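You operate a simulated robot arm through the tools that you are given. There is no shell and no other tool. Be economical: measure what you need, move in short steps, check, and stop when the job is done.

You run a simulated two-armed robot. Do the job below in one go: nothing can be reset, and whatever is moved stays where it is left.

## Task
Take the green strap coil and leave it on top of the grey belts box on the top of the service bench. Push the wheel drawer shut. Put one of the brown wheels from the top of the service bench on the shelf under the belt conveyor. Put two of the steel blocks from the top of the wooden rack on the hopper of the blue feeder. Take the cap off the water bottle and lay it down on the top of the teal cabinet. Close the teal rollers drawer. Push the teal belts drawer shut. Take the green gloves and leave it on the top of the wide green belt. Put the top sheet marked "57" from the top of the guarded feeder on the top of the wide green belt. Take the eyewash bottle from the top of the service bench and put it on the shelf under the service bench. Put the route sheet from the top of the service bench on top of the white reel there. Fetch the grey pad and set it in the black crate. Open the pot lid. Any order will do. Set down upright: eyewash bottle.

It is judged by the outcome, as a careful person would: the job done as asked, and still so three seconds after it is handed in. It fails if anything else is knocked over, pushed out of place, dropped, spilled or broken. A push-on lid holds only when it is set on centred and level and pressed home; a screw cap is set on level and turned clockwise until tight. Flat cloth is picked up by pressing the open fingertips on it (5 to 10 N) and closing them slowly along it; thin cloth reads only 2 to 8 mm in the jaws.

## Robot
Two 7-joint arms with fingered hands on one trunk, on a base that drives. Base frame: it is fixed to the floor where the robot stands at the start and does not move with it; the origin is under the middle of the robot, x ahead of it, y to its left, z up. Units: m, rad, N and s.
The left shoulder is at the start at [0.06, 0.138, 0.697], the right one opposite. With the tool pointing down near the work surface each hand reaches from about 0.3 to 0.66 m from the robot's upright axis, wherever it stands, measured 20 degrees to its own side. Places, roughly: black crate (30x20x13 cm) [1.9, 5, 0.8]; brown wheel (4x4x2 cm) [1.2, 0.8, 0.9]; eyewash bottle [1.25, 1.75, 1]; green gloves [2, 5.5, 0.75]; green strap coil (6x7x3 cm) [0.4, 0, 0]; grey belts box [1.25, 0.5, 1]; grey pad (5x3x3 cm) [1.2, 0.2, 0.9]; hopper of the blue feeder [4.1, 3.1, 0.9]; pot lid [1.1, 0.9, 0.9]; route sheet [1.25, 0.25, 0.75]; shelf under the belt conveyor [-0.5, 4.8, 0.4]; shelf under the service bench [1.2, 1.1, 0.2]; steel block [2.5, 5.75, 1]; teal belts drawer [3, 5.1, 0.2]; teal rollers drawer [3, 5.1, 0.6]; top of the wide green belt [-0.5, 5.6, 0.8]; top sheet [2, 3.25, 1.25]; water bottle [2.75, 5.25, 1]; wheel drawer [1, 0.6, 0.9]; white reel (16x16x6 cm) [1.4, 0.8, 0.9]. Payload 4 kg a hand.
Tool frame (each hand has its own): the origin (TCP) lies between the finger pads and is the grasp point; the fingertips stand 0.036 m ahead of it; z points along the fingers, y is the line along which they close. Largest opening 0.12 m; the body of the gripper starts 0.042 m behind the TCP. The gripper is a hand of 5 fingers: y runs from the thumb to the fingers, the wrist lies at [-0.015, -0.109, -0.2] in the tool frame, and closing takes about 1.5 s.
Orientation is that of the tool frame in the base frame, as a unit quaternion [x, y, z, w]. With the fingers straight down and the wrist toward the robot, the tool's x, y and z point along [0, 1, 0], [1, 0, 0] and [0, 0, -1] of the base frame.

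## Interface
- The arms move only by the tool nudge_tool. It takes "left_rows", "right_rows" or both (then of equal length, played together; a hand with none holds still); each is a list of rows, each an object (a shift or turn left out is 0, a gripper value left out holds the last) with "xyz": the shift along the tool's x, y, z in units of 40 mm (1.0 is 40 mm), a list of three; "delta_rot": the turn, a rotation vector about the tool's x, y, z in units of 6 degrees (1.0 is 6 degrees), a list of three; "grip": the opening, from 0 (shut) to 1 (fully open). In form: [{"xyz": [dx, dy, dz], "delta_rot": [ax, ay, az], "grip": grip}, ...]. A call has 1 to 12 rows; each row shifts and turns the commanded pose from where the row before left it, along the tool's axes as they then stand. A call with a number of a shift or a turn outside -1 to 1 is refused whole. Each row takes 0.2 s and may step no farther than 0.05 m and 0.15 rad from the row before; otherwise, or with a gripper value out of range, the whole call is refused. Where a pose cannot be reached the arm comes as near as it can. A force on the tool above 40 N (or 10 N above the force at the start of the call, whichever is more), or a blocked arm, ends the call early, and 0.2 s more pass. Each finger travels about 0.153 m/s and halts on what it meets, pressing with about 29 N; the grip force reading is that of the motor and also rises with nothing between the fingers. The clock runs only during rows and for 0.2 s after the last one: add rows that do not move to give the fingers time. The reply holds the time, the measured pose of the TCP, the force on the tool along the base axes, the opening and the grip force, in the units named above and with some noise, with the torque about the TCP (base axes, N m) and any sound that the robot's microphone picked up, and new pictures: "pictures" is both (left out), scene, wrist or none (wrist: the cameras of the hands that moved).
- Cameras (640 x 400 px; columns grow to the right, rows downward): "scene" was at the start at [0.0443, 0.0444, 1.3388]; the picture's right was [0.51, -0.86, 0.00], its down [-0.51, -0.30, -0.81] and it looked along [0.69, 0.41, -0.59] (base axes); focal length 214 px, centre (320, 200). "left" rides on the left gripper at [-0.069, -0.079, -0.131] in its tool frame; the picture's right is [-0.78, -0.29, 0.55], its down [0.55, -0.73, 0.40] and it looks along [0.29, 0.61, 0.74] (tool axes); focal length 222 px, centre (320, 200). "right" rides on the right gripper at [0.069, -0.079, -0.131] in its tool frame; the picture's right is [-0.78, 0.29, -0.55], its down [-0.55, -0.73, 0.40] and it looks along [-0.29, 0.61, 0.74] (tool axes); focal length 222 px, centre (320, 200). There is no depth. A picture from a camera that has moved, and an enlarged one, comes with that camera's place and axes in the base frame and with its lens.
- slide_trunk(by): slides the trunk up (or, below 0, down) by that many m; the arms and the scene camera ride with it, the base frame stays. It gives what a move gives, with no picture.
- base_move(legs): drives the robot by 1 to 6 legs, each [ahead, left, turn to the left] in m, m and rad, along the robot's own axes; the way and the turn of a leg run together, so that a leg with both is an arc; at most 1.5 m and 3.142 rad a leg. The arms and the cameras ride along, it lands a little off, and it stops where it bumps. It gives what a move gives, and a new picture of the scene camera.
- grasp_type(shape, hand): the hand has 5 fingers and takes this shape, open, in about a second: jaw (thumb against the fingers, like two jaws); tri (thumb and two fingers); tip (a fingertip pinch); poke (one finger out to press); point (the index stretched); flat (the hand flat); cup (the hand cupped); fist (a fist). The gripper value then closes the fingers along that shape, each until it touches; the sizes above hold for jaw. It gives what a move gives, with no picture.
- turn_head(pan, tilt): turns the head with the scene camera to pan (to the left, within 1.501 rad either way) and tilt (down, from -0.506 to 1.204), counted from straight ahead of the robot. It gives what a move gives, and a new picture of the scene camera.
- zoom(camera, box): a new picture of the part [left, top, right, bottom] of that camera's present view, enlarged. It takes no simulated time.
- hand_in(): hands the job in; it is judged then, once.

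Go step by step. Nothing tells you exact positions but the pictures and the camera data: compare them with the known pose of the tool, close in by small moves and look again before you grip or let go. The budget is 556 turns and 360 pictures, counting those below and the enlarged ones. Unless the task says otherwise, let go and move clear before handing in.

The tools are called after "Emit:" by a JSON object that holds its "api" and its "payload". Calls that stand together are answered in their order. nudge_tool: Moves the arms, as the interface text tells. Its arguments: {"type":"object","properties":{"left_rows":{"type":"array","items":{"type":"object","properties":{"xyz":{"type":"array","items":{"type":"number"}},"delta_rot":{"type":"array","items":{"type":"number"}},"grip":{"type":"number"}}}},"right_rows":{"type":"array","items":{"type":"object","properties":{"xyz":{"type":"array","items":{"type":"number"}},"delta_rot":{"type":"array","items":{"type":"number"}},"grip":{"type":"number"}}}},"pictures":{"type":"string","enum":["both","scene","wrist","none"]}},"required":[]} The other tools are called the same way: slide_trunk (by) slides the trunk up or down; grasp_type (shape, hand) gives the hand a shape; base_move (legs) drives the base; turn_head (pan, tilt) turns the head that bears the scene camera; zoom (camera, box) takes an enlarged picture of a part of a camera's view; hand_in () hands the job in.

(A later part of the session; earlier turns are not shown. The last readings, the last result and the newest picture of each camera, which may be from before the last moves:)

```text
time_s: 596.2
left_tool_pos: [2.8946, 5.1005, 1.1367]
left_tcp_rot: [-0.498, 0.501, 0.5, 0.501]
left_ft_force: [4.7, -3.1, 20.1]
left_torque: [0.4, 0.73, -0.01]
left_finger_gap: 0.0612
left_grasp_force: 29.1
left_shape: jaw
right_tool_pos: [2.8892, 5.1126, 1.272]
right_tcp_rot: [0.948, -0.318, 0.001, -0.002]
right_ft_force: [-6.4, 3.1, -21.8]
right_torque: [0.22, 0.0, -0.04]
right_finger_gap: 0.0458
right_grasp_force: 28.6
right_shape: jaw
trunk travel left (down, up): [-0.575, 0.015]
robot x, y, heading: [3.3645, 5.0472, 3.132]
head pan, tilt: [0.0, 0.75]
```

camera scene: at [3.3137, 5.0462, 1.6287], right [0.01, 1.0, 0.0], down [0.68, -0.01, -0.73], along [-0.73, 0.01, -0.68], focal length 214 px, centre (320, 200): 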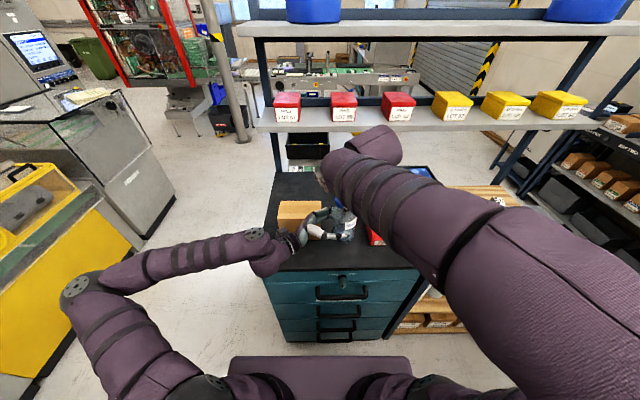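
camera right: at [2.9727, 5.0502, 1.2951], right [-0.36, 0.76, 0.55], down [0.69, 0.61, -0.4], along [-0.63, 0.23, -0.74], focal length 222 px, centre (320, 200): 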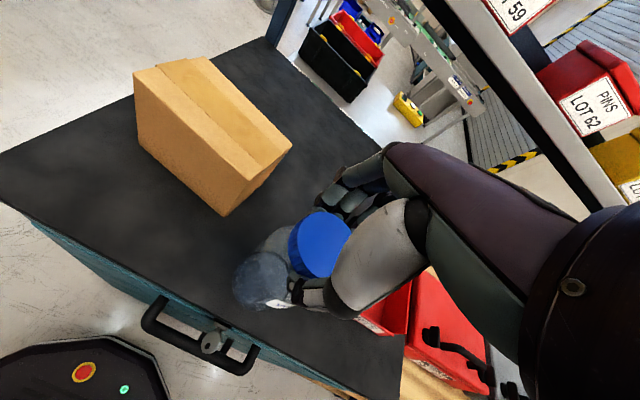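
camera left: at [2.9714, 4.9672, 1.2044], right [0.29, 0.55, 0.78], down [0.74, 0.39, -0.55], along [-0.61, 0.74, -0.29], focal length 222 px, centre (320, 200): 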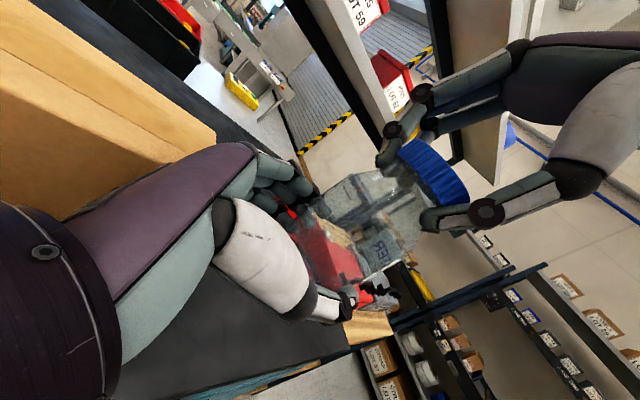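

Still threaded. Continue with quicker cycles.

Emit:
{"api": "nudge_tool", "payload": {"right_rows": [{"grip": 0.7}, {"delta_rot": [0, 0, 1]}, {"delta_rot": [0, 0, 1]}, {"delta_rot": [0, 0, 1]}, {"delta_rot": [0, 0, 1]}, {"delta_rot": [0, 0, 1]}, {"delta_rot": [0, 0, 1]}, {"delta_rot": [0, 0, 1]}, {"delta_rot": [0, 0, 1]}, {"delta_rot": [0, 0, 1]}, {"delta_rot": [0, 0, 1]}, {"delta_rot": [0, 0, 1]}], "pictures": "none"}}

Emit:
{"api": "nudge_tool", "payload": {"right_rows": [{"delta_rot": [0, 0, 1]}, {"grip": 0.2}, {"grip": 0.2}, {"delta_rot": [0, 0, -1]}, {"delta_rot": [0, 0, -1]}, {"delta_rot": [0, 0, -1]}, {"delta_rot": [0, 0, -1]}, {"delta_rot": [0, 0, -1]}, {"delta_rot": [0, 0, -1]}, {"delta_rot": [0, 0, -1]}, {"delta_rot": [0, 0, -1]}, {"delta_rot": [0, 0, -1]}], "pictures": "none"}}

Emit:
{"api": "nudge_tool", "payload": {"right_rows": [{"delta_rot": [0, 0, -1]}, {"delta_rot": [0, 0, -1]}, {"delta_rot": [0, 0, -1]}, {"delta_rot": [0, 0, -1]}, {"delta_rot": [0, 0, -1]}, {"delta_rot": [0, 0, -1]}, {"xyz": [0, 0, -0.1]}, {"xyz": [0, 0, -0.1]}, {}], "pictures": "none"}}

Emit:
{"api": "zoom", "payload": {"camera": "left", "box": [280, 80, 600, 320]}}

```text
time_s: 598.8
left_tool_pos: [2.891, 5.0992, 1.1359]
left_tcp_rot: [-0.499, 0.501, 0.5, 0.5]
left_ft_force: [0.0, 0.8, -1.6]
left_torque: [0.02, 0.01, -0.01]
left_finger_gap: 0.0616
left_grasp_force: 28.8
left_shape: jaw
right_tool_pos: [2.889, 5.112, 1.2743]
right_tcp_rot: [-0.621, 0.784, 0.0, -0.001]
right_ft_force: [0.9, 0.0, 0.4]
right_torque: [0.01, -0.04, 0.01]
right_finger_gap: 0.0836
right_grasp_force: 0.0
right_shape: jaw
trunk travel left (down, up): [-0.575, 0.015]
robot x, y, heading: [3.3689, 5.0417, 3.135]
head pan, tilt: [0.0, 0.75]
```

```text
time_s: 601.4
left_tool_pos: [2.8931, 5.1011, 1.1363]
left_tcp_rot: [-0.498, 0.502, 0.499, 0.501]
left_ft_force: [3.6, 0.0, -0.2]
left_torque: [0.01, 0.26, 0.03]
left_finger_gap: 0.0617
left_grasp_force: 29.1
left_shape: jaw
right_tool_pos: [2.8879, 5.1116, 1.2735]
right_tcp_rot: [0.887, -0.463, 0.0, 0.0]
right_ft_force: [-2.0, 0.0, -0.6]
right_torque: [0.04, 0.09, -0.05]
right_finger_gap: 0.035
right_grasp_force: 29.0
right_shape: jaw
trunk travel left (down, up): [-0.575, 0.015]
robot x, y, heading: [3.3671, 5.046, 3.13]
head pan, tilt: [0.0, 0.75]
```

```text
time_s: 603.4
left_tool_pos: [2.8928, 5.0991, 1.1364]
left_tcp_rot: [-0.499, 0.502, 0.499, 0.5]
left_ft_force: [3.7, 1.2, 0.8]
left_torque: [-0.21, 0.35, -0.07]
left_finger_gap: 0.061
left_grasp_force: 29.1
left_shape: jaw
right_tool_pos: [2.8903, 5.1136, 1.2815]
right_tcp_rot: [0.986, -0.166, 0.0, 0.0]
right_ft_force: [-3.3, -2.3, -2.9]
right_torque: [-0.05, 0.14, -0.02]
right_finger_gap: 0.0344
right_grasp_force: 29.1
right_shape: jaw
trunk travel left (down, up): [-0.575, 0.015]
robot x, y, heading: [3.3679, 5.0467, 3.136]
head pan, tilt: [0.0, 0.75]
```

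```text
1.67 times, centred on (440, 200) of left
camera zoom: at [2.9714, 4.9672, 1.2045], right [0.29, 0.55, 0.78], down [0.74, 0.39, -0.55], along [-0.61, 0.74, -0.29], focal length 370 px, centre (120, 200)
```

zoom: 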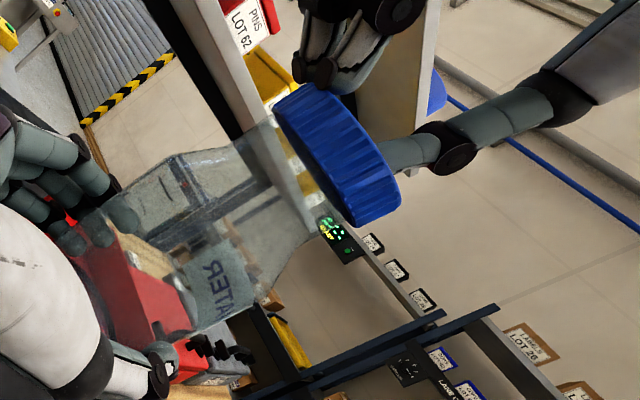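

The cap has risen a lot and the fingers are at its top edge. Re-grip lower and pull up.

Emit:
{"api": "nudge_tool", "payload": {"right_rows": [{"grip": 0.7}, {"grip": 0.7}, {"xyz": [0, 0, 0.3]}, {}, {"grip": 0.2}, {"grip": 0.2}, {"grip": 0.2}, {"xyz": [0, 0, -0.15]}, {"xyz": [0, 0, -0.15]}, {"xyz": [0, 0, -0.15]}, {}], "pictures": "none"}}

Emit:
{"api": "zoom", "payload": {"camera": "left", "box": [280, 80, 600, 320]}}

```text
time_s: 605.8
left_tool_pos: [2.8933, 5.099, 1.1364]
left_tcp_rot: [-0.499, 0.501, 0.499, 0.5]
left_ft_force: [0.2, 0.6, -1.7]
left_torque: [-0.02, -0.04, -0.01]
left_finger_gap: 0.0612
left_grasp_force: 28.6
left_shape: jaw
right_tool_pos: [2.8878, 5.1124, 1.2881]
right_tcp_rot: [0.986, -0.166, 0.0, 0.0]
right_ft_force: [0.0, 0.5, 0.8]
right_torque: [-0.03, 0.02, 0.0]
right_finger_gap: 0.0256
right_grasp_force: 29.0
right_shape: jaw
trunk travel left (down, up): [-0.575, 0.015]
robot x, y, heading: [3.367, 5.0469, 3.132]
head pan, tilt: [0.0, 0.75]
```

```text
1.67 times, centred on (440, 200) of left
camera zoom: at [2.971, 4.9672, 1.2042], right [0.29, 0.55, 0.78], down [0.74, 0.39, -0.55], along [-0.61, 0.74, -0.29], focal length 370 px, centre (120, 200)
```

zoom: 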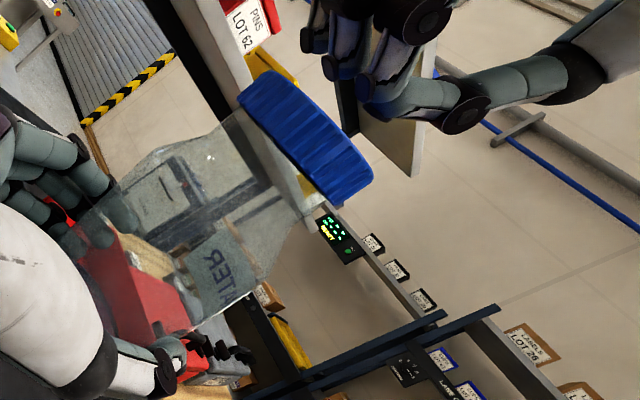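

The hand slipped off; the cap sits loosely. Re-grip at the proper height and lift straight up.

Emit:
{"api": "nudge_tool", "payload": {"right_rows": [{"grip": 0.75}, {"grip": 0.75}, {"xyz": [0, 0, 0.35]}, {"xyz": [0, 0, 0.3]}, {}, {"grip": 0.2}, {"grip": 0.2}, {"grip": 0.2}, {"grip": 0.2}, {"xyz": [0, 0, -0.1]}, {"xyz": [0, 0, -0.1]}, {}], "pictures": "none"}}

Emit:
{"api": "zoom", "payload": {"camera": "left", "box": [280, 80, 600, 320]}}

```text
time_s: 608.4
left_tool_pos: [2.8936, 5.0993, 1.1374]
left_tcp_rot: [-0.498, 0.502, 0.499, 0.501]
left_ft_force: [5.2, -0.6, 18.5]
left_torque: [0.32, 0.6, 0.01]
left_finger_gap: 0.0607
left_grasp_force: 29.2
left_shape: jaw
right_tool_pos: [2.8883, 5.1126, 1.2676]
right_tcp_rot: [0.986, -0.167, 0.001, -0.002]
right_ft_force: [-4.1, 0.9, -19.2]
right_torque: [0.03, 0.11, -0.02]
right_finger_gap: 0.0473
right_grasp_force: 29.1
right_shape: jaw
trunk travel left (down, up): [-0.575, 0.015]
robot x, y, heading: [3.3655, 5.0462, 3.139]
head pan, tilt: [0.0, 0.75]
```

```text
1.67 times, centred on (440, 200) of left
camera zoom: at [2.9715, 4.9673, 1.2053], right [0.3, 0.55, 0.78], down [0.73, 0.39, -0.55], along [-0.61, 0.74, -0.28], focal length 370 px, centre (120, 200)
```

zoom: 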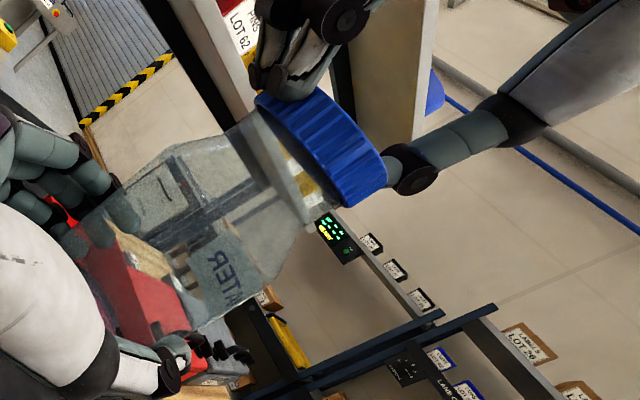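

Still threaded. More turning: re-cycle from the far back position.

Emit:
{"api": "nudge_tool", "payload": {"right_rows": [{"xyz": [0, 0, 0.1], "grip": 0.7}, {"delta_rot": [0, 0, 1]}, {"delta_rot": [0, 0, 1]}, {"delta_rot": [0, 0, 1]}, {"delta_rot": [0, 0, 1]}, {"delta_rot": [0, 0, 1]}, {"delta_rot": [0, 0, 1]}, {"delta_rot": [0, 0, 1]}, {"delta_rot": [0, 0, 1]}, {"delta_rot": [0, 0, 1]}, {"delta_rot": [0, 0, 1]}, {"delta_rot": [0, 0, 1]}], "pictures": "none"}}

Emit:
{"api": "nudge_tool", "payload": {"right_rows": [{"delta_rot": [0, 0, 1]}, {"delta_rot": [0, 0, 1]}, {"delta_rot": [0, 0, 1]}, {"delta_rot": [0, 0, 1]}, {"grip": 0.2}, {"grip": 0.2}, {"grip": 0.2}, {"delta_rot": [0, 0, -1]}, {"delta_rot": [0, 0, -1]}, {"delta_rot": [0, 0, -1]}, {"delta_rot": [0, 0, -1]}, {"delta_rot": [0, 0, -1]}], "pictures": "none"}}

Emit:
{"api": "nudge_tool", "payload": {"right_rows": [{"delta_rot": [0, 0, -1]}, {"delta_rot": [0, 0, -1]}, {"delta_rot": [0, 0, -1]}, {"delta_rot": [0, 0, -1]}, {"delta_rot": [0, 0, -1]}, {"delta_rot": [0, 0, -1]}, {"delta_rot": [0, 0, -1]}, {"delta_rot": [0, 0, -1]}, {"delta_rot": [0, 0, -1]}, {"delta_rot": [0, 0, -1]}, {"xyz": [0, 0, -0.1]}, {}], "pictures": "none"}}

```text
time_s: 611.0
left_tool_pos: [2.8932, 5.0985, 1.1356]
left_tcp_rot: [-0.499, 0.502, 0.5, 0.499]
left_ft_force: [0.3, 1.0, -1.4]
left_torque: [-0.01, 0.0, 0.0]
left_finger_gap: 0.061
left_grasp_force: 29.4
left_shape: jaw
right_tool_pos: [2.8889, 5.1125, 1.2655]
right_tcp_rot: [0.735, -0.678, 0.0, 0.0]
right_ft_force: [-0.4, -1.3, 0.1]
right_torque: [-0.01, -0.01, 0.01]
right_finger_gap: 0.0835
right_grasp_force: 0.1
right_shape: jaw
trunk travel left (down, up): [-0.575, 0.015]
robot x, y, heading: [3.3669, 5.0461, 3.133]
head pan, tilt: [0.0, 0.75]
```

```text
time_s: 613.6
left_tool_pos: [2.8926, 5.099, 1.1364]
left_tcp_rot: [-0.499, 0.501, 0.499, 0.5]
left_ft_force: [0.1, -1.0, 1.5]
left_torque: [0.12, 0.04, 0.42]
left_finger_gap: 0.0609
left_grasp_force: 29.3
left_shape: jaw
right_tool_pos: [2.8889, 5.1124, 1.2645]
right_tcp_rot: [0.772, -0.636, -0.001, 0.0]
right_ft_force: [0.0, 1.2, -2.6]
right_torque: [0.09, -0.03, -0.4]
right_finger_gap: 0.0429
right_grasp_force: 29.0
right_shape: jaw
trunk travel left (down, up): [-0.575, 0.015]
robot x, y, heading: [3.3661, 5.0443, 3.132]
head pan, tilt: [0.0, 0.75]
```

```text
time_s: 616.2
left_tool_pos: [2.8918, 5.0984, 1.1357]
left_tcp_rot: [-0.499, 0.502, 0.499, 0.5]
left_ft_force: [-0.4, -0.9, -2.3]
left_torque: [0.07, 0.01, -0.02]
left_finger_gap: 0.0606
left_grasp_force: 29.2
left_shape: jaw
right_tool_pos: [2.8899, 5.1124, 1.2713]
right_tcp_rot: [0.986, -0.166, 0.0, 0.0]
right_ft_force: [-0.1, 0.2, 0.8]
right_torque: [0.01, 0.03, 0.0]
right_finger_gap: 0.0256
right_grasp_force: 28.8
right_shape: jaw
trunk travel left (down, up): [-0.575, 0.015]
robot x, y, heading: [3.3684, 5.0454, 3.134]
head pan, tilt: [0.0, 0.75]
```

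Emit:
{"api": "zoom", "payload": {"camera": "left", "box": [280, 80, 600, 320]}}

Emit:
{"api": "zoom", "payload": {"camera": "right", "box": [160, 120, 480, 360]}}

```text
1.67 times, centred on (440, 200) of left
camera zoom: at [2.971, 4.9671, 1.2044], right [0.29, 0.55, 0.78], down [0.74, 0.39, -0.55], along [-0.61, 0.74, -0.29], focal length 370 px, centre (120, 200)
```

zoom: 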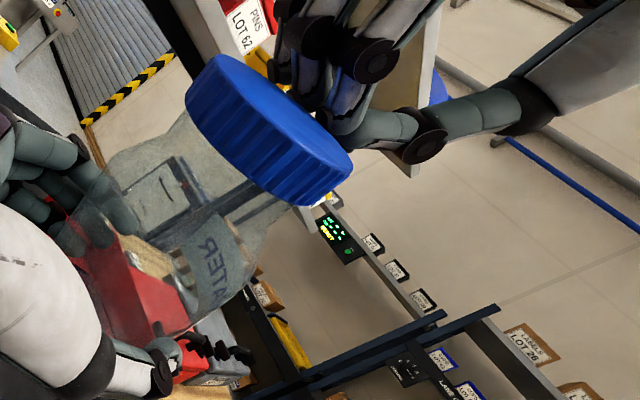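

```text
1.67 times, centred on (320, 240) of right
camera zoom: at [2.9801, 5.1646, 1.4009], right [-0.84, -0.02, 0.55], down [-0.28, 0.87, -0.4], along [-0.47, -0.49, -0.74], focal length 370 px, centre (320, 133)
```

zoom: 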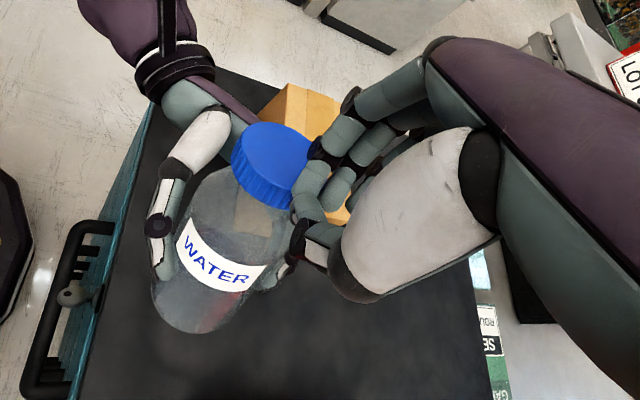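

The cap is off its thread and rests tilted beside the mouth at about (2.895, 5.074, 1.217). Raise the right hand, turn it back, and line up over the cap.

Emit:
{"api": "nudge_tool", "payload": {"right_rows": [{"xyz": [0, 0, -0.5]}, {"xyz": [0, 0, -0.5]}, {"delta_rot": [0, 0, 1], "grip": 0.9}, {"delta_rot": [0, 0, 1]}, {"delta_rot": [0, 0, 1]}, {"delta_rot": [0, 0, 1]}, {"delta_rot": [0, 0, 1]}, {"delta_rot": [0, 0, 1]}, {"delta_rot": [0, 0, 1]}, {"delta_rot": [0, 0, 1]}, {"delta_rot": [0, 0, 1]}, {"delta_rot": [0, 0, 1]}], "pictures": "none"}}

Emit:
{"api": "nudge_tool", "payload": {"right_rows": [{"delta_rot": [0, 0, 1]}, {"delta_rot": [0, 0, 1]}, {"delta_rot": [0, 0, 1]}, {"xyz": [0.5, 0, 0]}, {"xyz": [0.45, 0, 0]}, {}], "pictures": "wrist"}}

Emit:
{"api": "zoom", "payload": {"camera": "left", "box": [280, 80, 600, 320]}}

```text
time_s: 618.8
left_tool_pos: [2.8931, 5.099, 1.135]
left_tcp_rot: [-0.499, 0.501, 0.499, 0.501]
left_ft_force: [0.3, 0.4, -0.1]
left_torque: [0.0, -0.02, -0.03]
left_finger_gap: 0.0607
left_grasp_force: 29.0
left_shape: jaw
right_tool_pos: [2.8891, 5.1126, 1.31]
right_tcp_rot: [0.77, -0.638, 0.0, 0.0]
right_ft_force: [0.1, 0.2, 0.3]
right_torque: [0.02, -0.01, 0.03]
right_finger_gap: 0.1079
right_grasp_force: 0.1
right_shape: jaw
trunk travel left (down, up): [-0.575, 0.015]
robot x, y, heading: [3.368, 5.0456, 3.132]
head pan, tilt: [0.0, 0.75]
```

```text
time_s: 620.2
left_tool_pos: [2.8916, 5.0995, 1.1358]
left_tcp_rot: [-0.499, 0.502, 0.499, 0.5]
left_ft_force: [0.4, -0.5, -0.3]
left_torque: [-0.02, -0.01, 0.01]
left_finger_gap: 0.0611
left_grasp_force: 28.6
left_shape: jaw
right_tool_pos: [2.8856, 5.0755, 1.3083]
right_tcp_rot: [-0.661, 0.75, 0.001, 0.0]
right_ft_force: [-0.5, 0.6, -0.9]
right_torque: [-0.05, -0.05, 0.03]
right_finger_gap: 0.1079
right_grasp_force: 0.2
right_shape: jaw
trunk travel left (down, up): [-0.575, 0.015]
robot x, y, heading: [3.37, 5.0439, 3.13]
head pan, tilt: [0.0, 0.75]
camera right: at [2.9548, 4.9961, 1.4388], right [-0.19, 0.82, 0.55], down [0.8, 0.45, -0.4], along [-0.57, 0.36, -0.74], focal length 222 px, centre (320, 200)
```

right: 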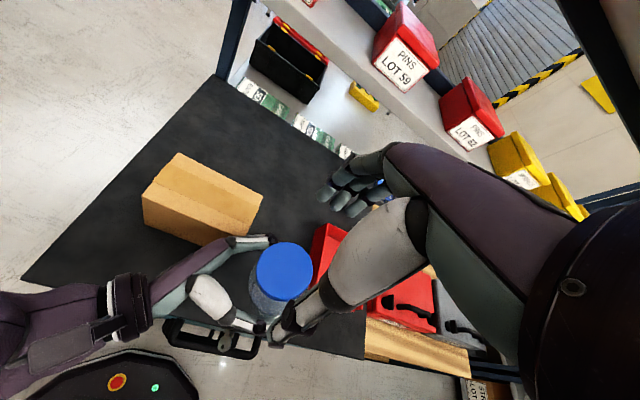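

```text
1.67 times, centred on (440, 200) of left
camera zoom: at [2.9714, 4.9673, 1.2045], right [0.29, 0.55, 0.78], down [0.74, 0.39, -0.55], along [-0.61, 0.74, -0.29], focal length 370 px, centre (120, 200)
```

zoom: 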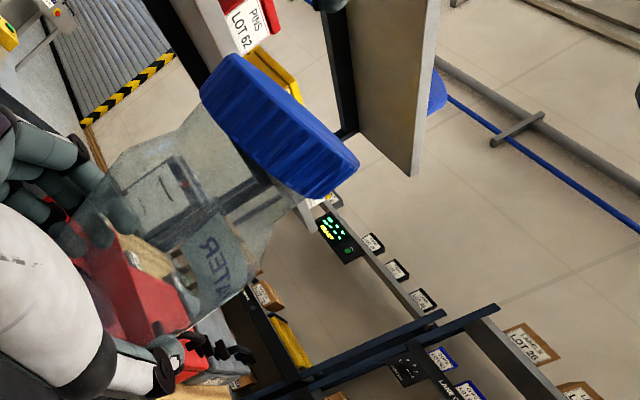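

Cap at (2.890, 5.082, 1.223). Descend and grip it.

Emit:
{"api": "nudge_tool", "payload": {"right_rows": [{"xyz": [-0.18, -0.1, 0.5]}, {"xyz": [0, 0, 0.6]}, {"xyz": [0, 0, 0.5]}, {}, {"grip": 0.5}, {"grip": 0.3}, {"grip": 0.2}, {"grip": 0.1}, {"grip": 0.1}, {"xyz": [0, 0, -0.3]}, {"xyz": [0, 0, -0.4]}, {"xyz": [0, 0, -0.6]}], "pictures": "wrist"}}

Emit:
{"api": "zoom", "payload": {"camera": "left", "box": [280, 80, 600, 320]}}

```text
time_s: 622.8
left_tool_pos: [2.8936, 5.1007, 1.1367]
left_tcp_rot: [-0.498, 0.503, 0.499, 0.501]
left_ft_force: [-1.7, 0.3, 12.2]
left_torque: [-0.14, 0.09, -0.03]
left_finger_gap: 0.0526
left_grasp_force: 28.8
left_shape: jaw
right_tool_pos: [2.8915, 5.0815, 1.2981]
right_tcp_rot: [-0.663, 0.749, -0.001, 0.0]
right_ft_force: [1.3, -1.2, -13.3]
right_torque: [-0.17, -0.27, -0.01]
right_finger_gap: 0.0448
right_grasp_force: 29.1
right_shape: jaw
trunk travel left (down, up): [-0.575, 0.015]
robot x, y, heading: [3.3668, 5.0446, 3.133]
head pan, tilt: [0.0, 0.75]
camera right: at [2.9599, 5.0028, 1.4276], right [-0.19, 0.81, 0.55], down [0.8, 0.46, -0.4], along [-0.57, 0.36, -0.74], focal length 222 px, centre (320, 200)
```

right: 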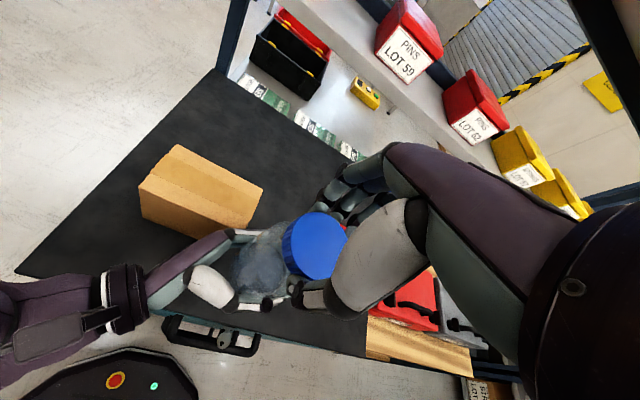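

```text
1.67 times, centred on (440, 200) of left
camera zoom: at [2.9713, 4.9673, 1.2044], right [0.29, 0.55, 0.78], down [0.74, 0.39, -0.55], along [-0.61, 0.74, -0.29], focal length 370 px, centre (120, 200)
```

zoom: 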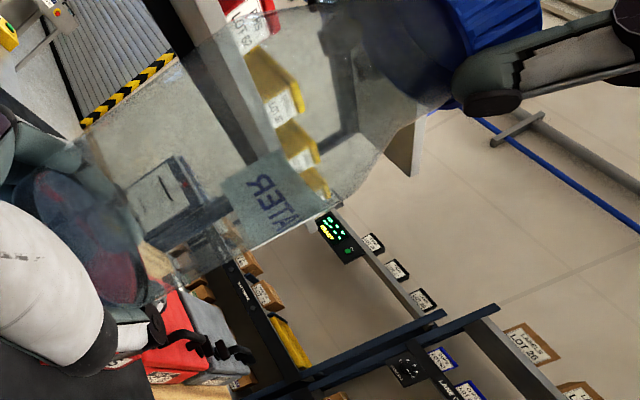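

The lift pulled the whole bottle up through the left grip — the cap is still threaded. Let the left hand open, lower the bottle, and re-grip the body.

Emit:
{"api": "nudge_tool", "payload": {"left_rows": [{"grip": 0.95}, {"grip": 0.95}, {}, {}, {}, {}, {"grip": 0.6}, {"grip": 0.4}, {"grip": 0.3}, {"grip": 0.3}, {"grip": 0.3}], "right_rows": [{}, {}, {"xyz": [-0.25, 0, 0.4]}, {"xyz": [-0.2, 0, 0.4]}, {"xyz": [0, 0, 0.25]}, {}, {}, {}, {}, {}, {}], "pictures": "wrist"}}

```text
time_s: 625.2
left_tool_pos: [2.8934, 5.0989, 1.1373]
left_tcp_rot: [-0.499, 0.501, 0.5, 0.5]
left_ft_force: [0.9, 0.8, -0.1]
left_torque: [-0.07, 0.21, -0.01]
left_finger_gap: 0.0525
left_grasp_force: 29.0
left_shape: jaw
right_tool_pos: [2.8935, 5.0998, 1.2544]
right_tcp_rot: [-0.662, 0.75, 0.0, 0.0]
right_ft_force: [-0.6, -2.3, 0.7]
right_torque: [-0.08, -0.1, 0.02]
right_finger_gap: 0.0451
right_grasp_force: 28.6
right_shape: jaw
trunk travel left (down, up): [-0.575, 0.015]
robot x, y, heading: [3.368, 5.0461, 3.131]
head pan, tilt: [0.0, 0.75]
camera right: at [2.9617, 5.0207, 1.3858], right [-0.19, 0.81, 0.55], down [0.8, 0.45, -0.4], along [-0.57, 0.36, -0.74], focal length 222 px, centre (320, 200)
camera left: at [2.9714, 4.9672, 1.2044], right [0.29, 0.55, 0.78], down [0.74, 0.39, -0.55], along [-0.61, 0.74, -0.29], focal length 222 px, centre (320, 200)
```

right: 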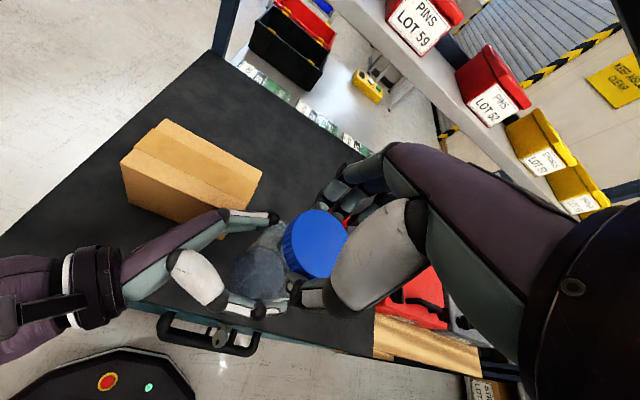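
left: 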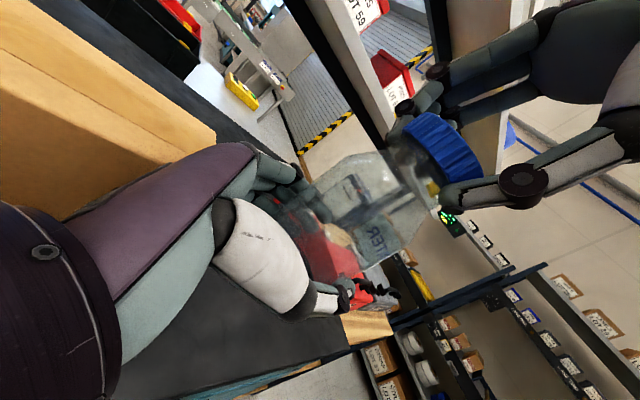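

Emit:
{"api": "nudge_tool", "payload": {"left_rows": [{"grip": 0.95}, {"grip": 0.95}, {}, {}, {"grip": 0.6}, {"grip": 0.4}, {"grip": 0.3}, {"grip": 0.3}, {"grip": 0.3}, {}], "right_rows": [{}, {}, {"xyz": [-0.38, 0, 0.1]}, {}, {}, {}, {}, {}, {}, {}], "pictures": "none"}}

Emit:
{"api": "nudge_tool", "payload": {"right_rows": [{"delta_rot": [0, 0, -1]}, {"delta_rot": [0, 0, -1]}, {"delta_rot": [0, 0, -1]}, {"delta_rot": [0, 0, -1]}, {"delta_rot": [0, 0, -1]}, {"delta_rot": [0, 0, -1]}, {"delta_rot": [0, 0, -1]}, {"delta_rot": [0, 0, -1]}, {"delta_rot": [0, 0, -1]}, {"delta_rot": [0, 0, -1]}, {"delta_rot": [0, 0, -1]}, {"delta_rot": [0, 0, -1]}], "pictures": "wrist"}}

```text
time_s: 627.4
left_tool_pos: [2.8923, 5.0997, 1.1359]
left_tcp_rot: [-0.499, 0.502, 0.499, 0.5]
left_ft_force: [0.3, 0.7, 0.6]
left_torque: [-0.07, 0.17, -0.03]
left_finger_gap: 0.0597
left_grasp_force: 29.3
left_shape: jaw
right_tool_pos: [2.8936, 5.1157, 1.2516]
right_tcp_rot: [-0.662, 0.75, 0.0, 0.001]
right_ft_force: [-0.1, -0.9, -0.9]
right_torque: [-0.03, -0.14, 0.06]
right_finger_gap: 0.0449
right_grasp_force: 28.8
right_shape: jaw
trunk travel left (down, up): [-0.575, 0.015]
robot x, y, heading: [3.3743, 5.0457, 3.137]
head pan, tilt: [0.0, 0.75]
```

```text
time_s: 630.0
left_tool_pos: [2.8941, 5.0999, 1.1358]
left_tcp_rot: [-0.498, 0.503, 0.498, 0.501]
left_ft_force: [11.0, 9.5, -4.4]
left_torque: [0.0, 0.18, 0.53]
left_finger_gap: 0.0518
left_grasp_force: 28.9
left_shape: jaw
right_tool_pos: [2.8931, 5.1129, 1.2521]
right_tcp_rot: [0.976, -0.217, 0.0, 0.002]
right_ft_force: [-10.1, -8.0, 4.4]
right_torque: [-1.17, 1.04, -0.71]
right_finger_gap: 0.0432
right_grasp_force: 28.6
right_shape: jaw
trunk travel left (down, up): [-0.575, 0.015]
robot x, y, heading: [3.3672, 5.0446, 3.134]
head pan, tilt: [0.0, 0.75]
camera right: at [2.9889, 5.1567, 1.3819], right [-0.83, 0.07, 0.55], down [-0.19, 0.9, -0.4], along [-0.52, -0.43, -0.73], focal length 222 px, centre (320, 200)
```

right: 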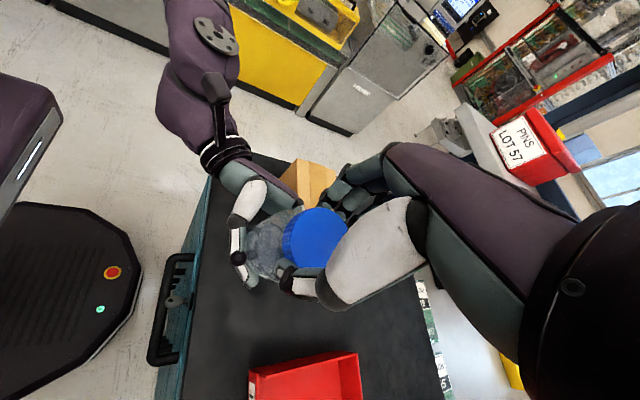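

The right fingers are too low (on the neck again). Open left, rotate back, re-grip the body, then re-grip the cap 18 mm higher.

Emit:
{"api": "nudge_tool", "payload": {"left_rows": [{"grip": 0.95}, {"grip": 0.95}, {}, {}, {}, {}, {}, {}, {}, {}, {}, {}], "right_rows": [{}, {}, {"delta_rot": [0, 0, 1]}, {"delta_rot": [0, 0, 1]}, {"delta_rot": [0, 0, 1]}, {"delta_rot": [0, 0, 1]}, {"delta_rot": [0, 0, 1]}, {"delta_rot": [0, 0, 1]}, {"delta_rot": [0, 0, 1]}, {"delta_rot": [0, 0, 1]}, {"delta_rot": [0, 0, 1]}, {"delta_rot": [0, 0, 1]}], "pictures": "wrist"}}

```text
time_s: 632.6
left_tool_pos: [2.8925, 5.0999, 1.1363]
left_tcp_rot: [-0.499, 0.501, 0.499, 0.5]
left_ft_force: [-0.4, -0.1, 0.1]
left_torque: [-0.03, -0.01, 0.03]
left_finger_gap: 0.1134
left_grasp_force: 0.0
left_shape: jaw
right_tool_pos: [2.8943, 5.1141, 1.2511]
right_tcp_rot: [0.736, -0.677, -0.001, 0.0]
right_ft_force: [0.5, -0.7, -1.9]
right_torque: [0.0, -0.02, 0.0]
right_finger_gap: 0.0425
right_grasp_force: 28.9
right_shape: jaw
trunk travel left (down, up): [-0.575, 0.015]
robot x, y, heading: [3.3659, 5.0493, 3.13]
head pan, tilt: [0.0, 0.75]
camera right: at [2.9773, 5.0509, 1.3814], right [-0.36, 0.76, 0.55], down [0.69, 0.61, -0.4], along [-0.63, 0.23, -0.74], focal length 222 px, centre (320, 200)
camera left: at [2.9713, 4.9671, 1.2044], right [0.29, 0.55, 0.78], down [0.74, 0.39, -0.55], along [-0.61, 0.74, -0.29], focal length 222 px, centre (320, 200)
```

right: 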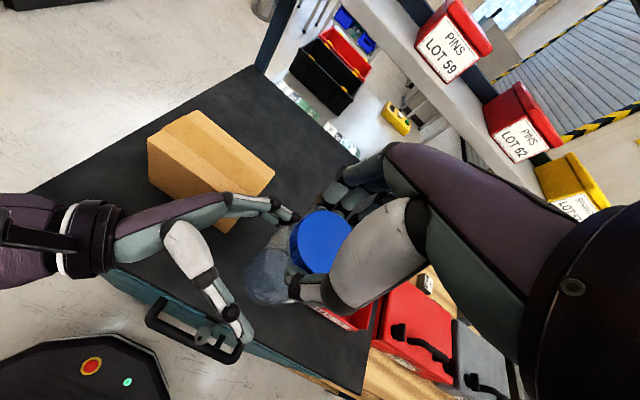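
left: 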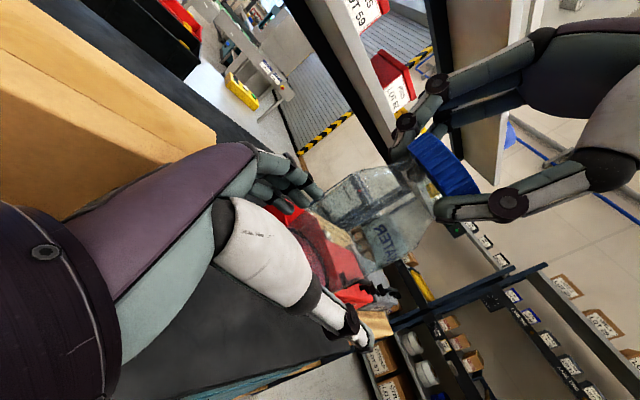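

Emit:
{"api": "nudge_tool", "payload": {"left_rows": [{"xyz": [0, 0, 0.3]}, {"grip": 0.6}, {"grip": 0.4}, {"grip": 0.3}, {"grip": 0.3}, {"grip": 0.3}, {}, {}, {}, {}, {}, {}], "right_rows": [{}, {}, {}, {}, {}, {}, {"grip": 0.75}, {"grip": 0.75}, {"xyz": [0, 0, -0.45]}, {"delta_rot": [0, 0, 1]}, {"delta_rot": [0, 0, 1]}, {"delta_rot": [0, 0, 1]}], "pictures": "none"}}

Emit:
{"api": "nudge_tool", "payload": {"right_rows": [{"grip": 0.3}, {"grip": 0.2}, {"grip": 0.2}, {"delta_rot": [0, 0, -1]}, {"delta_rot": [0, 0, -1]}, {"delta_rot": [0, 0, -1]}, {"delta_rot": [0, 0, -1]}, {"delta_rot": [0, 0, -1]}, {"delta_rot": [0, 0, -1]}, {"delta_rot": [0, 0, -1]}, {"delta_rot": [0, 0, -1]}, {"delta_rot": [0, 0, -1]}], "pictures": "none"}}

Emit:
{"api": "zoom", "payload": {"camera": "left", "box": [280, 80, 600, 320]}}

```text
time_s: 635.2
left_tool_pos: [2.8916, 5.1121, 1.1347]
left_tcp_rot: [-0.499, 0.502, 0.499, 0.5]
left_ft_force: [-0.6, -0.3, -1.3]
left_torque: [0.02, -0.01, -0.01]
left_finger_gap: 0.0594
left_grasp_force: 28.9
left_shape: jaw
right_tool_pos: [2.8935, 5.1137, 1.269]
right_tcp_rot: [-0.622, 0.783, -0.001, 0.0]
right_ft_force: [0.2, -0.4, -0.1]
right_torque: [0.03, 0.03, -0.03]
right_finger_gap: 0.0899
right_grasp_force: 0.0
right_shape: jaw
trunk travel left (down, up): [-0.575, 0.015]
robot x, y, heading: [3.3675, 5.0488, 3.13]
head pan, tilt: [0.0, 0.75]
```

```text
time_s: 637.8
left_tool_pos: [2.8926, 5.1121, 1.1342]
left_tcp_rot: [-0.499, 0.502, 0.498, 0.5]
left_ft_force: [0.1, -1.0, -0.8]
left_torque: [0.09, 0.04, 0.0]
left_finger_gap: 0.0593
left_grasp_force: 29.3
left_shape: jaw
right_tool_pos: [2.8921, 5.1145, 1.2683]
right_tcp_rot: [0.91, -0.415, 0.0, 0.001]
right_ft_force: [0.2, 1.0, 0.2]
right_torque: [0.07, 0.01, 0.01]
right_finger_gap: 0.0479
right_grasp_force: 28.9
right_shape: jaw
trunk travel left (down, up): [-0.575, 0.015]
robot x, y, heading: [3.3665, 5.0426, 3.133]
head pan, tilt: [0.0, 0.75]
```

```text
1.67 times, centred on (440, 200) of left
camera zoom: at [2.9705, 4.9795, 1.2034], right [0.29, 0.55, 0.78], down [0.74, 0.39, -0.55], along [-0.61, 0.74, -0.29], focal length 370 px, centre (120, 200)
```

zoom: 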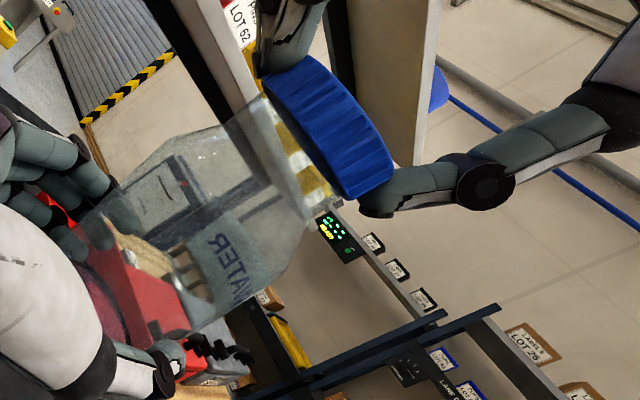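

Emit:
{"api": "nudge_tool", "payload": {"right_rows": [{"delta_rot": [0, 0, -1]}, {"delta_rot": [0, 0, -1]}, {"delta_rot": [0, 0, -1]}, {"delta_rot": [0, 0, -1]}, {"delta_rot": [0, 0, -1]}, {"xyz": [0, 0, -0.12]}, {"xyz": [0, 0, -0.12]}, {}], "pictures": "none"}}

```text
time_s: 639.6
left_tool_pos: [2.8915, 5.1118, 1.1352]
left_tcp_rot: [-0.499, 0.502, 0.499, 0.5]
left_ft_force: [1.0, -1.4, 0.3]
left_torque: [0.09, 0.1, 0.01]
left_finger_gap: 0.0593
left_grasp_force: 28.7
left_shape: jaw
right_tool_pos: [2.8949, 5.1139, 1.2786]
right_tcp_rot: [0.986, -0.165, 0.0, 0.0]
right_ft_force: [-1.3, 1.4, -0.3]
right_torque: [0.02, 0.01, 0.03]
right_finger_gap: 0.0477
right_grasp_force: 29.0
right_shape: jaw
trunk travel left (down, up): [-0.575, 0.015]
robot x, y, heading: [3.3643, 5.0479, 3.132]
head pan, tilt: [0.0, 0.75]
```

No resistance this time — the cap is free. Lift it clear and check.

Emit:
{"api": "nudge_tool", "payload": {"right_rows": [{"xyz": [0, 0, -0.5]}, {"xyz": [0, 0, -0.8]}, {"xyz": [0, 0, -0.8]}, {}], "pictures": "none"}}

Emit:
{"api": "zoom", "payload": {"camera": "left", "box": [280, 40, 640, 310]}}

```text
time_s: 640.6
left_tool_pos: [2.8921, 5.1111, 1.135]
left_tcp_rot: [-0.499, 0.502, 0.499, 0.5]
left_ft_force: [0.3, 0.2, -0.1]
left_torque: [0.0, -0.02, -0.02]
left_finger_gap: 0.0595
left_grasp_force: 29.5
left_shape: jaw
right_tool_pos: [2.896, 5.1156, 1.365]
right_tcp_rot: [0.986, -0.165, 0.0, -0.001]
right_ft_force: [-0.3, -0.1, -0.1]
right_torque: [0.02, 0.02, -0.01]
right_finger_gap: 0.0478
right_grasp_force: 28.8
right_shape: jaw
trunk travel left (down, up): [-0.575, 0.015]
robot x, y, heading: [3.368, 5.0431, 3.133]
head pan, tilt: [0.0, 0.75]
```

```text
1.48 times, centred on (460, 175) of left
camera zoom: at [2.9707, 4.9795, 1.2034], right [0.29, 0.55, 0.78], down [0.74, 0.39, -0.55], along [-0.61, 0.74, -0.29], focal length 329 px, centre (113, 237)
```

zoom: 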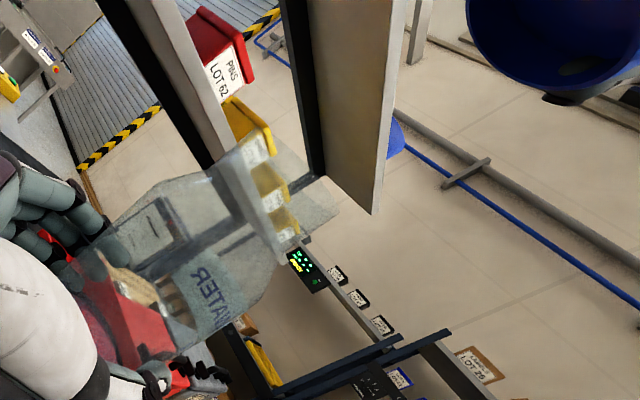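

The cap is in the right hand. Now set the bottle down upright with the left hand.

Emit:
{"api": "nudge_tool", "payload": {"left_rows": [{"xyz": [0.7, 0, 0]}, {"xyz": [0.7, 0, 0]}, {"xyz": [0.6, 0, 0]}, {"xyz": [0.3, 0, 0]}, {"xyz": [0.2, 0, 0]}, {}], "pictures": "wrist"}}

Emit:
{"api": "nudge_tool", "payload": {"left_rows": [{"xyz": [0.15, 0, 0]}, {"xyz": [0.15, 0, 0]}, {}], "pictures": "none"}}

```text
time_s: 642.0
left_tool_pos: [2.8931, 5.1133, 1.0324]
left_tcp_rot: [-0.5, 0.502, 0.499, 0.499]
left_ft_force: [-0.6, 0.1, -0.2]
left_torque: [-0.01, 0.0, -0.01]
left_finger_gap: 0.0593
left_grasp_force: 28.9
left_shape: jaw
right_tool_pos: [2.8959, 5.1151, 1.3651]
right_tcp_rot: [0.986, -0.166, 0.0, 0.0]
right_ft_force: [-0.1, 0.1, 0.3]
right_torque: [-0.01, -0.02, 0.0]
right_finger_gap: 0.0475
right_grasp_force: 28.9
right_shape: jaw
trunk travel left (down, up): [-0.575, 0.015]
robot x, y, heading: [3.367, 5.0455, 3.132]
head pan, tilt: [0.0, 0.75]
camera left: at [2.9703, 4.9817, 1.1019], right [0.29, 0.55, 0.78], down [0.74, 0.39, -0.55], along [-0.61, 0.74, -0.29], focal length 222 px, centre (320, 200)
```

left: 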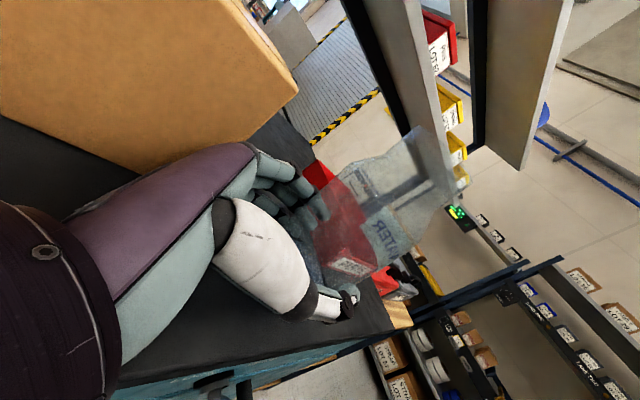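

```text
time_s: 642.8
left_tool_pos: [2.8944, 5.1137, 1.0253]
left_tcp_rot: [-0.497, 0.503, 0.502, 0.498]
left_ft_force: [-4.7, -0.8, 23.7]
left_torque: [-1.82, 0.67, -0.26]
left_finger_gap: 0.0593
left_grasp_force: 28.9
left_shape: jaw
right_tool_pos: [2.8962, 5.1156, 1.3653]
right_tcp_rot: [0.986, -0.166, 0.0, 0.001]
right_ft_force: [-0.4, 0.3, 0.1]
right_torque: [-0.02, 0.0, 0.02]
right_finger_gap: 0.0483
right_grasp_force: 29.2
right_shape: jaw
trunk travel left (down, up): [-0.575, 0.015]
robot x, y, heading: [3.3673, 5.045, 3.132]
head pan, tilt: [0.0, 0.75]
```

Emit:
{"api": "zoom", "payload": {"camera": "scene", "box": [260, 160, 420, 290]}}

Emit:
{"api": "zoom", "payload": {"camera": "right", "box": [100, 150, 420, 390]}}

```text
3.08 times, centred on (340, 225) of scene
camera zoom: at [3.3149, 5.046, 1.6292], right [0.01, 1.0, 0.0], down [0.68, -0.01, -0.73], along [-0.73, 0.01, -0.68], focal length 660 px, centre (258, 123)
```

zoom: 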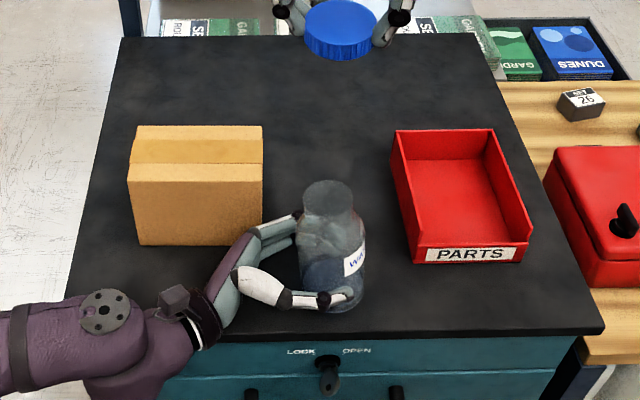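

```text
1.67 times, centred on (260, 270) of right
camera zoom: at [2.9866, 5.1669, 1.4955], right [-0.84, -0.02, 0.55], down [-0.28, 0.87, -0.4], along [-0.47, -0.48, -0.74], focal length 370 px, centre (420, 83)
```

zoom: 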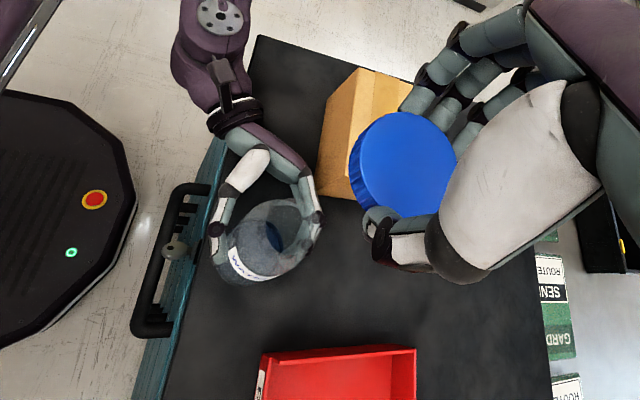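

The bottle is tilted ~10° in the hand. Raise slightly, correct the tilt, and lower again.

Emit:
{"api": "nudge_tool", "payload": {"left_rows": [{"xyz": [-0.5, 0, 0]}, {"delta_rot": [0, 0.85, 0]}, {"delta_rot": [0, 0.85, 0]}, {"xyz": [0.3, 0, 0]}, {"xyz": [0.15, 0, 0]}, {"xyz": [0.15, 0, 0]}, {}], "pictures": "none"}}

Emit:
{"api": "nudge_tool", "payload": {"left_rows": [{"xyz": [0.12, 0, 0]}, {"xyz": [0.12, 0, 0]}, {}], "pictures": "none"}}

Emit:
{"api": "zoom", "payload": {"camera": "scene", "box": [260, 160, 420, 290]}}

```text
time_s: 644.4
left_tool_pos: [2.8925, 5.1089, 1.0187]
left_tcp_rot: [-0.541, 0.544, 0.453, 0.454]
left_ft_force: [0.7, 0.2, 1.6]
left_torque: [-0.02, 0.11, 0.0]
left_finger_gap: 0.0593
left_grasp_force: 29.4
left_shape: jaw
right_tool_pos: [2.8947, 5.1151, 1.3649]
right_tcp_rot: [0.986, -0.166, 0.0, 0.0]
right_ft_force: [0.2, 0.3, 0.1]
right_torque: [0.01, -0.04, -0.01]
right_finger_gap: 0.0479
right_grasp_force: 28.9
right_shape: jaw
trunk travel left (down, up): [-0.575, 0.015]
robot x, y, heading: [3.37, 5.0472, 3.134]
head pan, tilt: [0.0, 0.75]
```

```text
time_s: 645.2
left_tool_pos: [2.8935, 5.1087, 1.0158]
left_tcp_rot: [-0.536, 0.547, 0.458, 0.451]
left_ft_force: [1.7, -1.1, 14.1]
left_torque: [0.0, 0.49, 0.05]
left_finger_gap: 0.0586
left_grasp_force: 28.9
left_shape: jaw
right_tool_pos: [2.8958, 5.1147, 1.3647]
right_tcp_rot: [0.986, -0.166, 0.0, 0.0]
right_ft_force: [0.7, -1.6, -1.1]
right_torque: [-0.01, -0.03, 0.02]
right_finger_gap: 0.048
right_grasp_force: 28.8
right_shape: jaw
trunk travel left (down, up): [-0.575, 0.015]
robot x, y, heading: [3.3682, 5.0447, 3.133]
head pan, tilt: [0.0, 0.75]
stopped in row 3 (left hand): the force on the tool passed its limit at 41 N (the readings are from after the stop); the commanded pose is now the measured one
```

```text
3.08 times, centred on (340, 225) of scene
camera zoom: at [3.3141, 5.0456, 1.6285], right [0.01, 1.0, 0.0], down [0.68, -0.01, -0.73], along [-0.73, 0.01, -0.68], focal length 660 px, centre (258, 123)
```

zoom: 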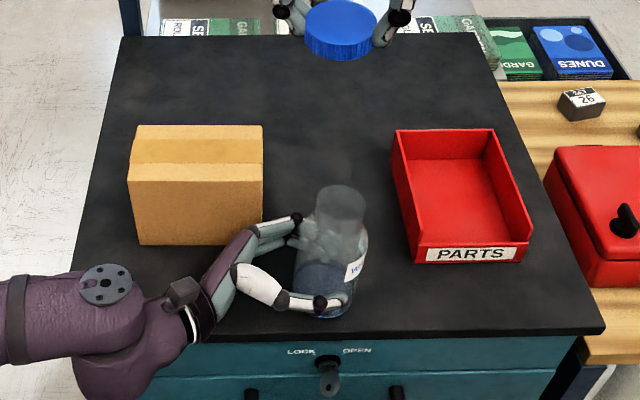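

Contact is now through the bottle base. Release and withdraw.

Emit:
{"api": "nudge_tool", "payload": {"left_rows": [{"xyz": [-0.05, 0, 0]}, {"grip": 0.6}, {"grip": 0.7}, {"grip": 0.8}, {"grip": 0.9}, {"grip": 0.9}, {"xyz": [-0.1, 0, -0.5]}, {"xyz": [-0.1, 0, -0.7]}, {"xyz": [0, 0, -0.9]}, {"xyz": [0, 0, -0.9]}, {"xyz": [0, 0, -0.9]}, {"xyz": [0, 0, -0.9]}], "pictures": "none"}}

Emit:
{"api": "zoom", "payload": {"camera": "scene", "box": [240, 140, 460, 300]}}

```text
time_s: 647.8
left_tool_pos: [2.8909, 4.9197, 1.0572]
left_tcp_rot: [-0.538, 0.547, 0.456, 0.452]
left_ft_force: [1.5, -0.5, 0.2]
left_torque: [0.01, 0.01, 0.09]
left_finger_gap: 0.1078
left_grasp_force: 0.1
left_shape: jaw
right_tool_pos: [2.8956, 5.1153, 1.3631]
right_tcp_rot: [0.986, -0.167, -0.001, 0.0]
right_ft_force: [-0.2, -0.6, -0.7]
right_torque: [-0.03, 0.0, 0.02]
right_finger_gap: 0.0477
right_grasp_force: 29.5
right_shape: jaw
trunk travel left (down, up): [-0.575, 0.015]
robot x, y, heading: [3.3682, 5.0492, 3.137]
head pan, tilt: [0.0, 0.75]
```

```text
2.50 times, centred on (350, 220) of scene
camera zoom: at [3.3143, 5.0457, 1.6288], right [0.01, 1.0, 0.0], down [0.68, -0.01, -0.73], along [-0.73, 0.01, -0.68], focal length 536 px, centre (245, 150)
```

zoom: 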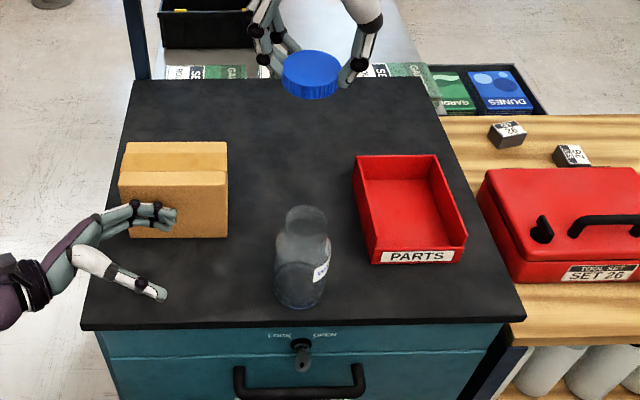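

The bottle stands upright. Lay the cap down behind it between the box and the bin.

Emit:
{"api": "nudge_tool", "payload": {"right_rows": [{"xyz": [-0.8, 0.2, 0]}, {"xyz": [-0.8, 0.2, 0]}, {"xyz": [-0.8, 0.2, 0]}, {"xyz": [-0.65, 0.2, 0]}, {"xyz": [0, 0, 0.9]}, {"xyz": [0, 0, 0.9]}, {"xyz": [0, 0, 0.9]}, {"xyz": [0, 0, 0.9]}, {"xyz": [0, 0, 0.9]}, {"xyz": [0, 0, 0.9]}, {"xyz": [0, 0, 0.9]}, {}], "pictures": "none"}}

Emit:
{"api": "zoom", "payload": {"camera": "scene", "box": [240, 140, 460, 300]}}

```text
time_s: 650.4
left_tool_pos: [2.8915, 4.9189, 1.0568]
left_tcp_rot: [-0.538, 0.546, 0.456, 0.453]
left_ft_force: [0.1, -1.0, 0.2]
left_torque: [0.01, -0.02, 0.0]
left_finger_gap: 0.1076
left_grasp_force: 0.2
left_shape: jaw
right_tool_pos: [2.7738, 5.1271, 1.111]
right_tcp_rot: [0.986, -0.165, 0.0, 0.0]
right_ft_force: [-0.3, -0.7, 0.1]
right_torque: [-0.03, 0.02, 0.03]
right_finger_gap: 0.0476
right_grasp_force: 28.9
right_shape: jaw
trunk travel left (down, up): [-0.575, 0.015]
robot x, y, heading: [3.3663, 5.0448, 3.131]
head pan, tilt: [0.0, 0.75]
```

```text
2.50 times, centred on (350, 220) of scene
camera zoom: at [3.3139, 5.0461, 1.6288], right [0.01, 1.0, 0.0], down [0.68, -0.01, -0.73], along [-0.73, 0.01, -0.68], focal length 536 px, centre (245, 150)
```

zoom: 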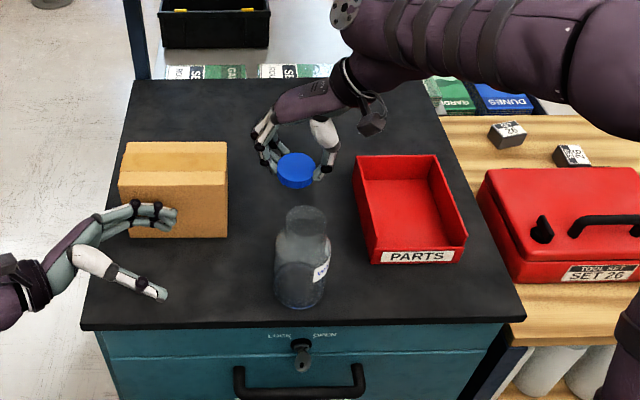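

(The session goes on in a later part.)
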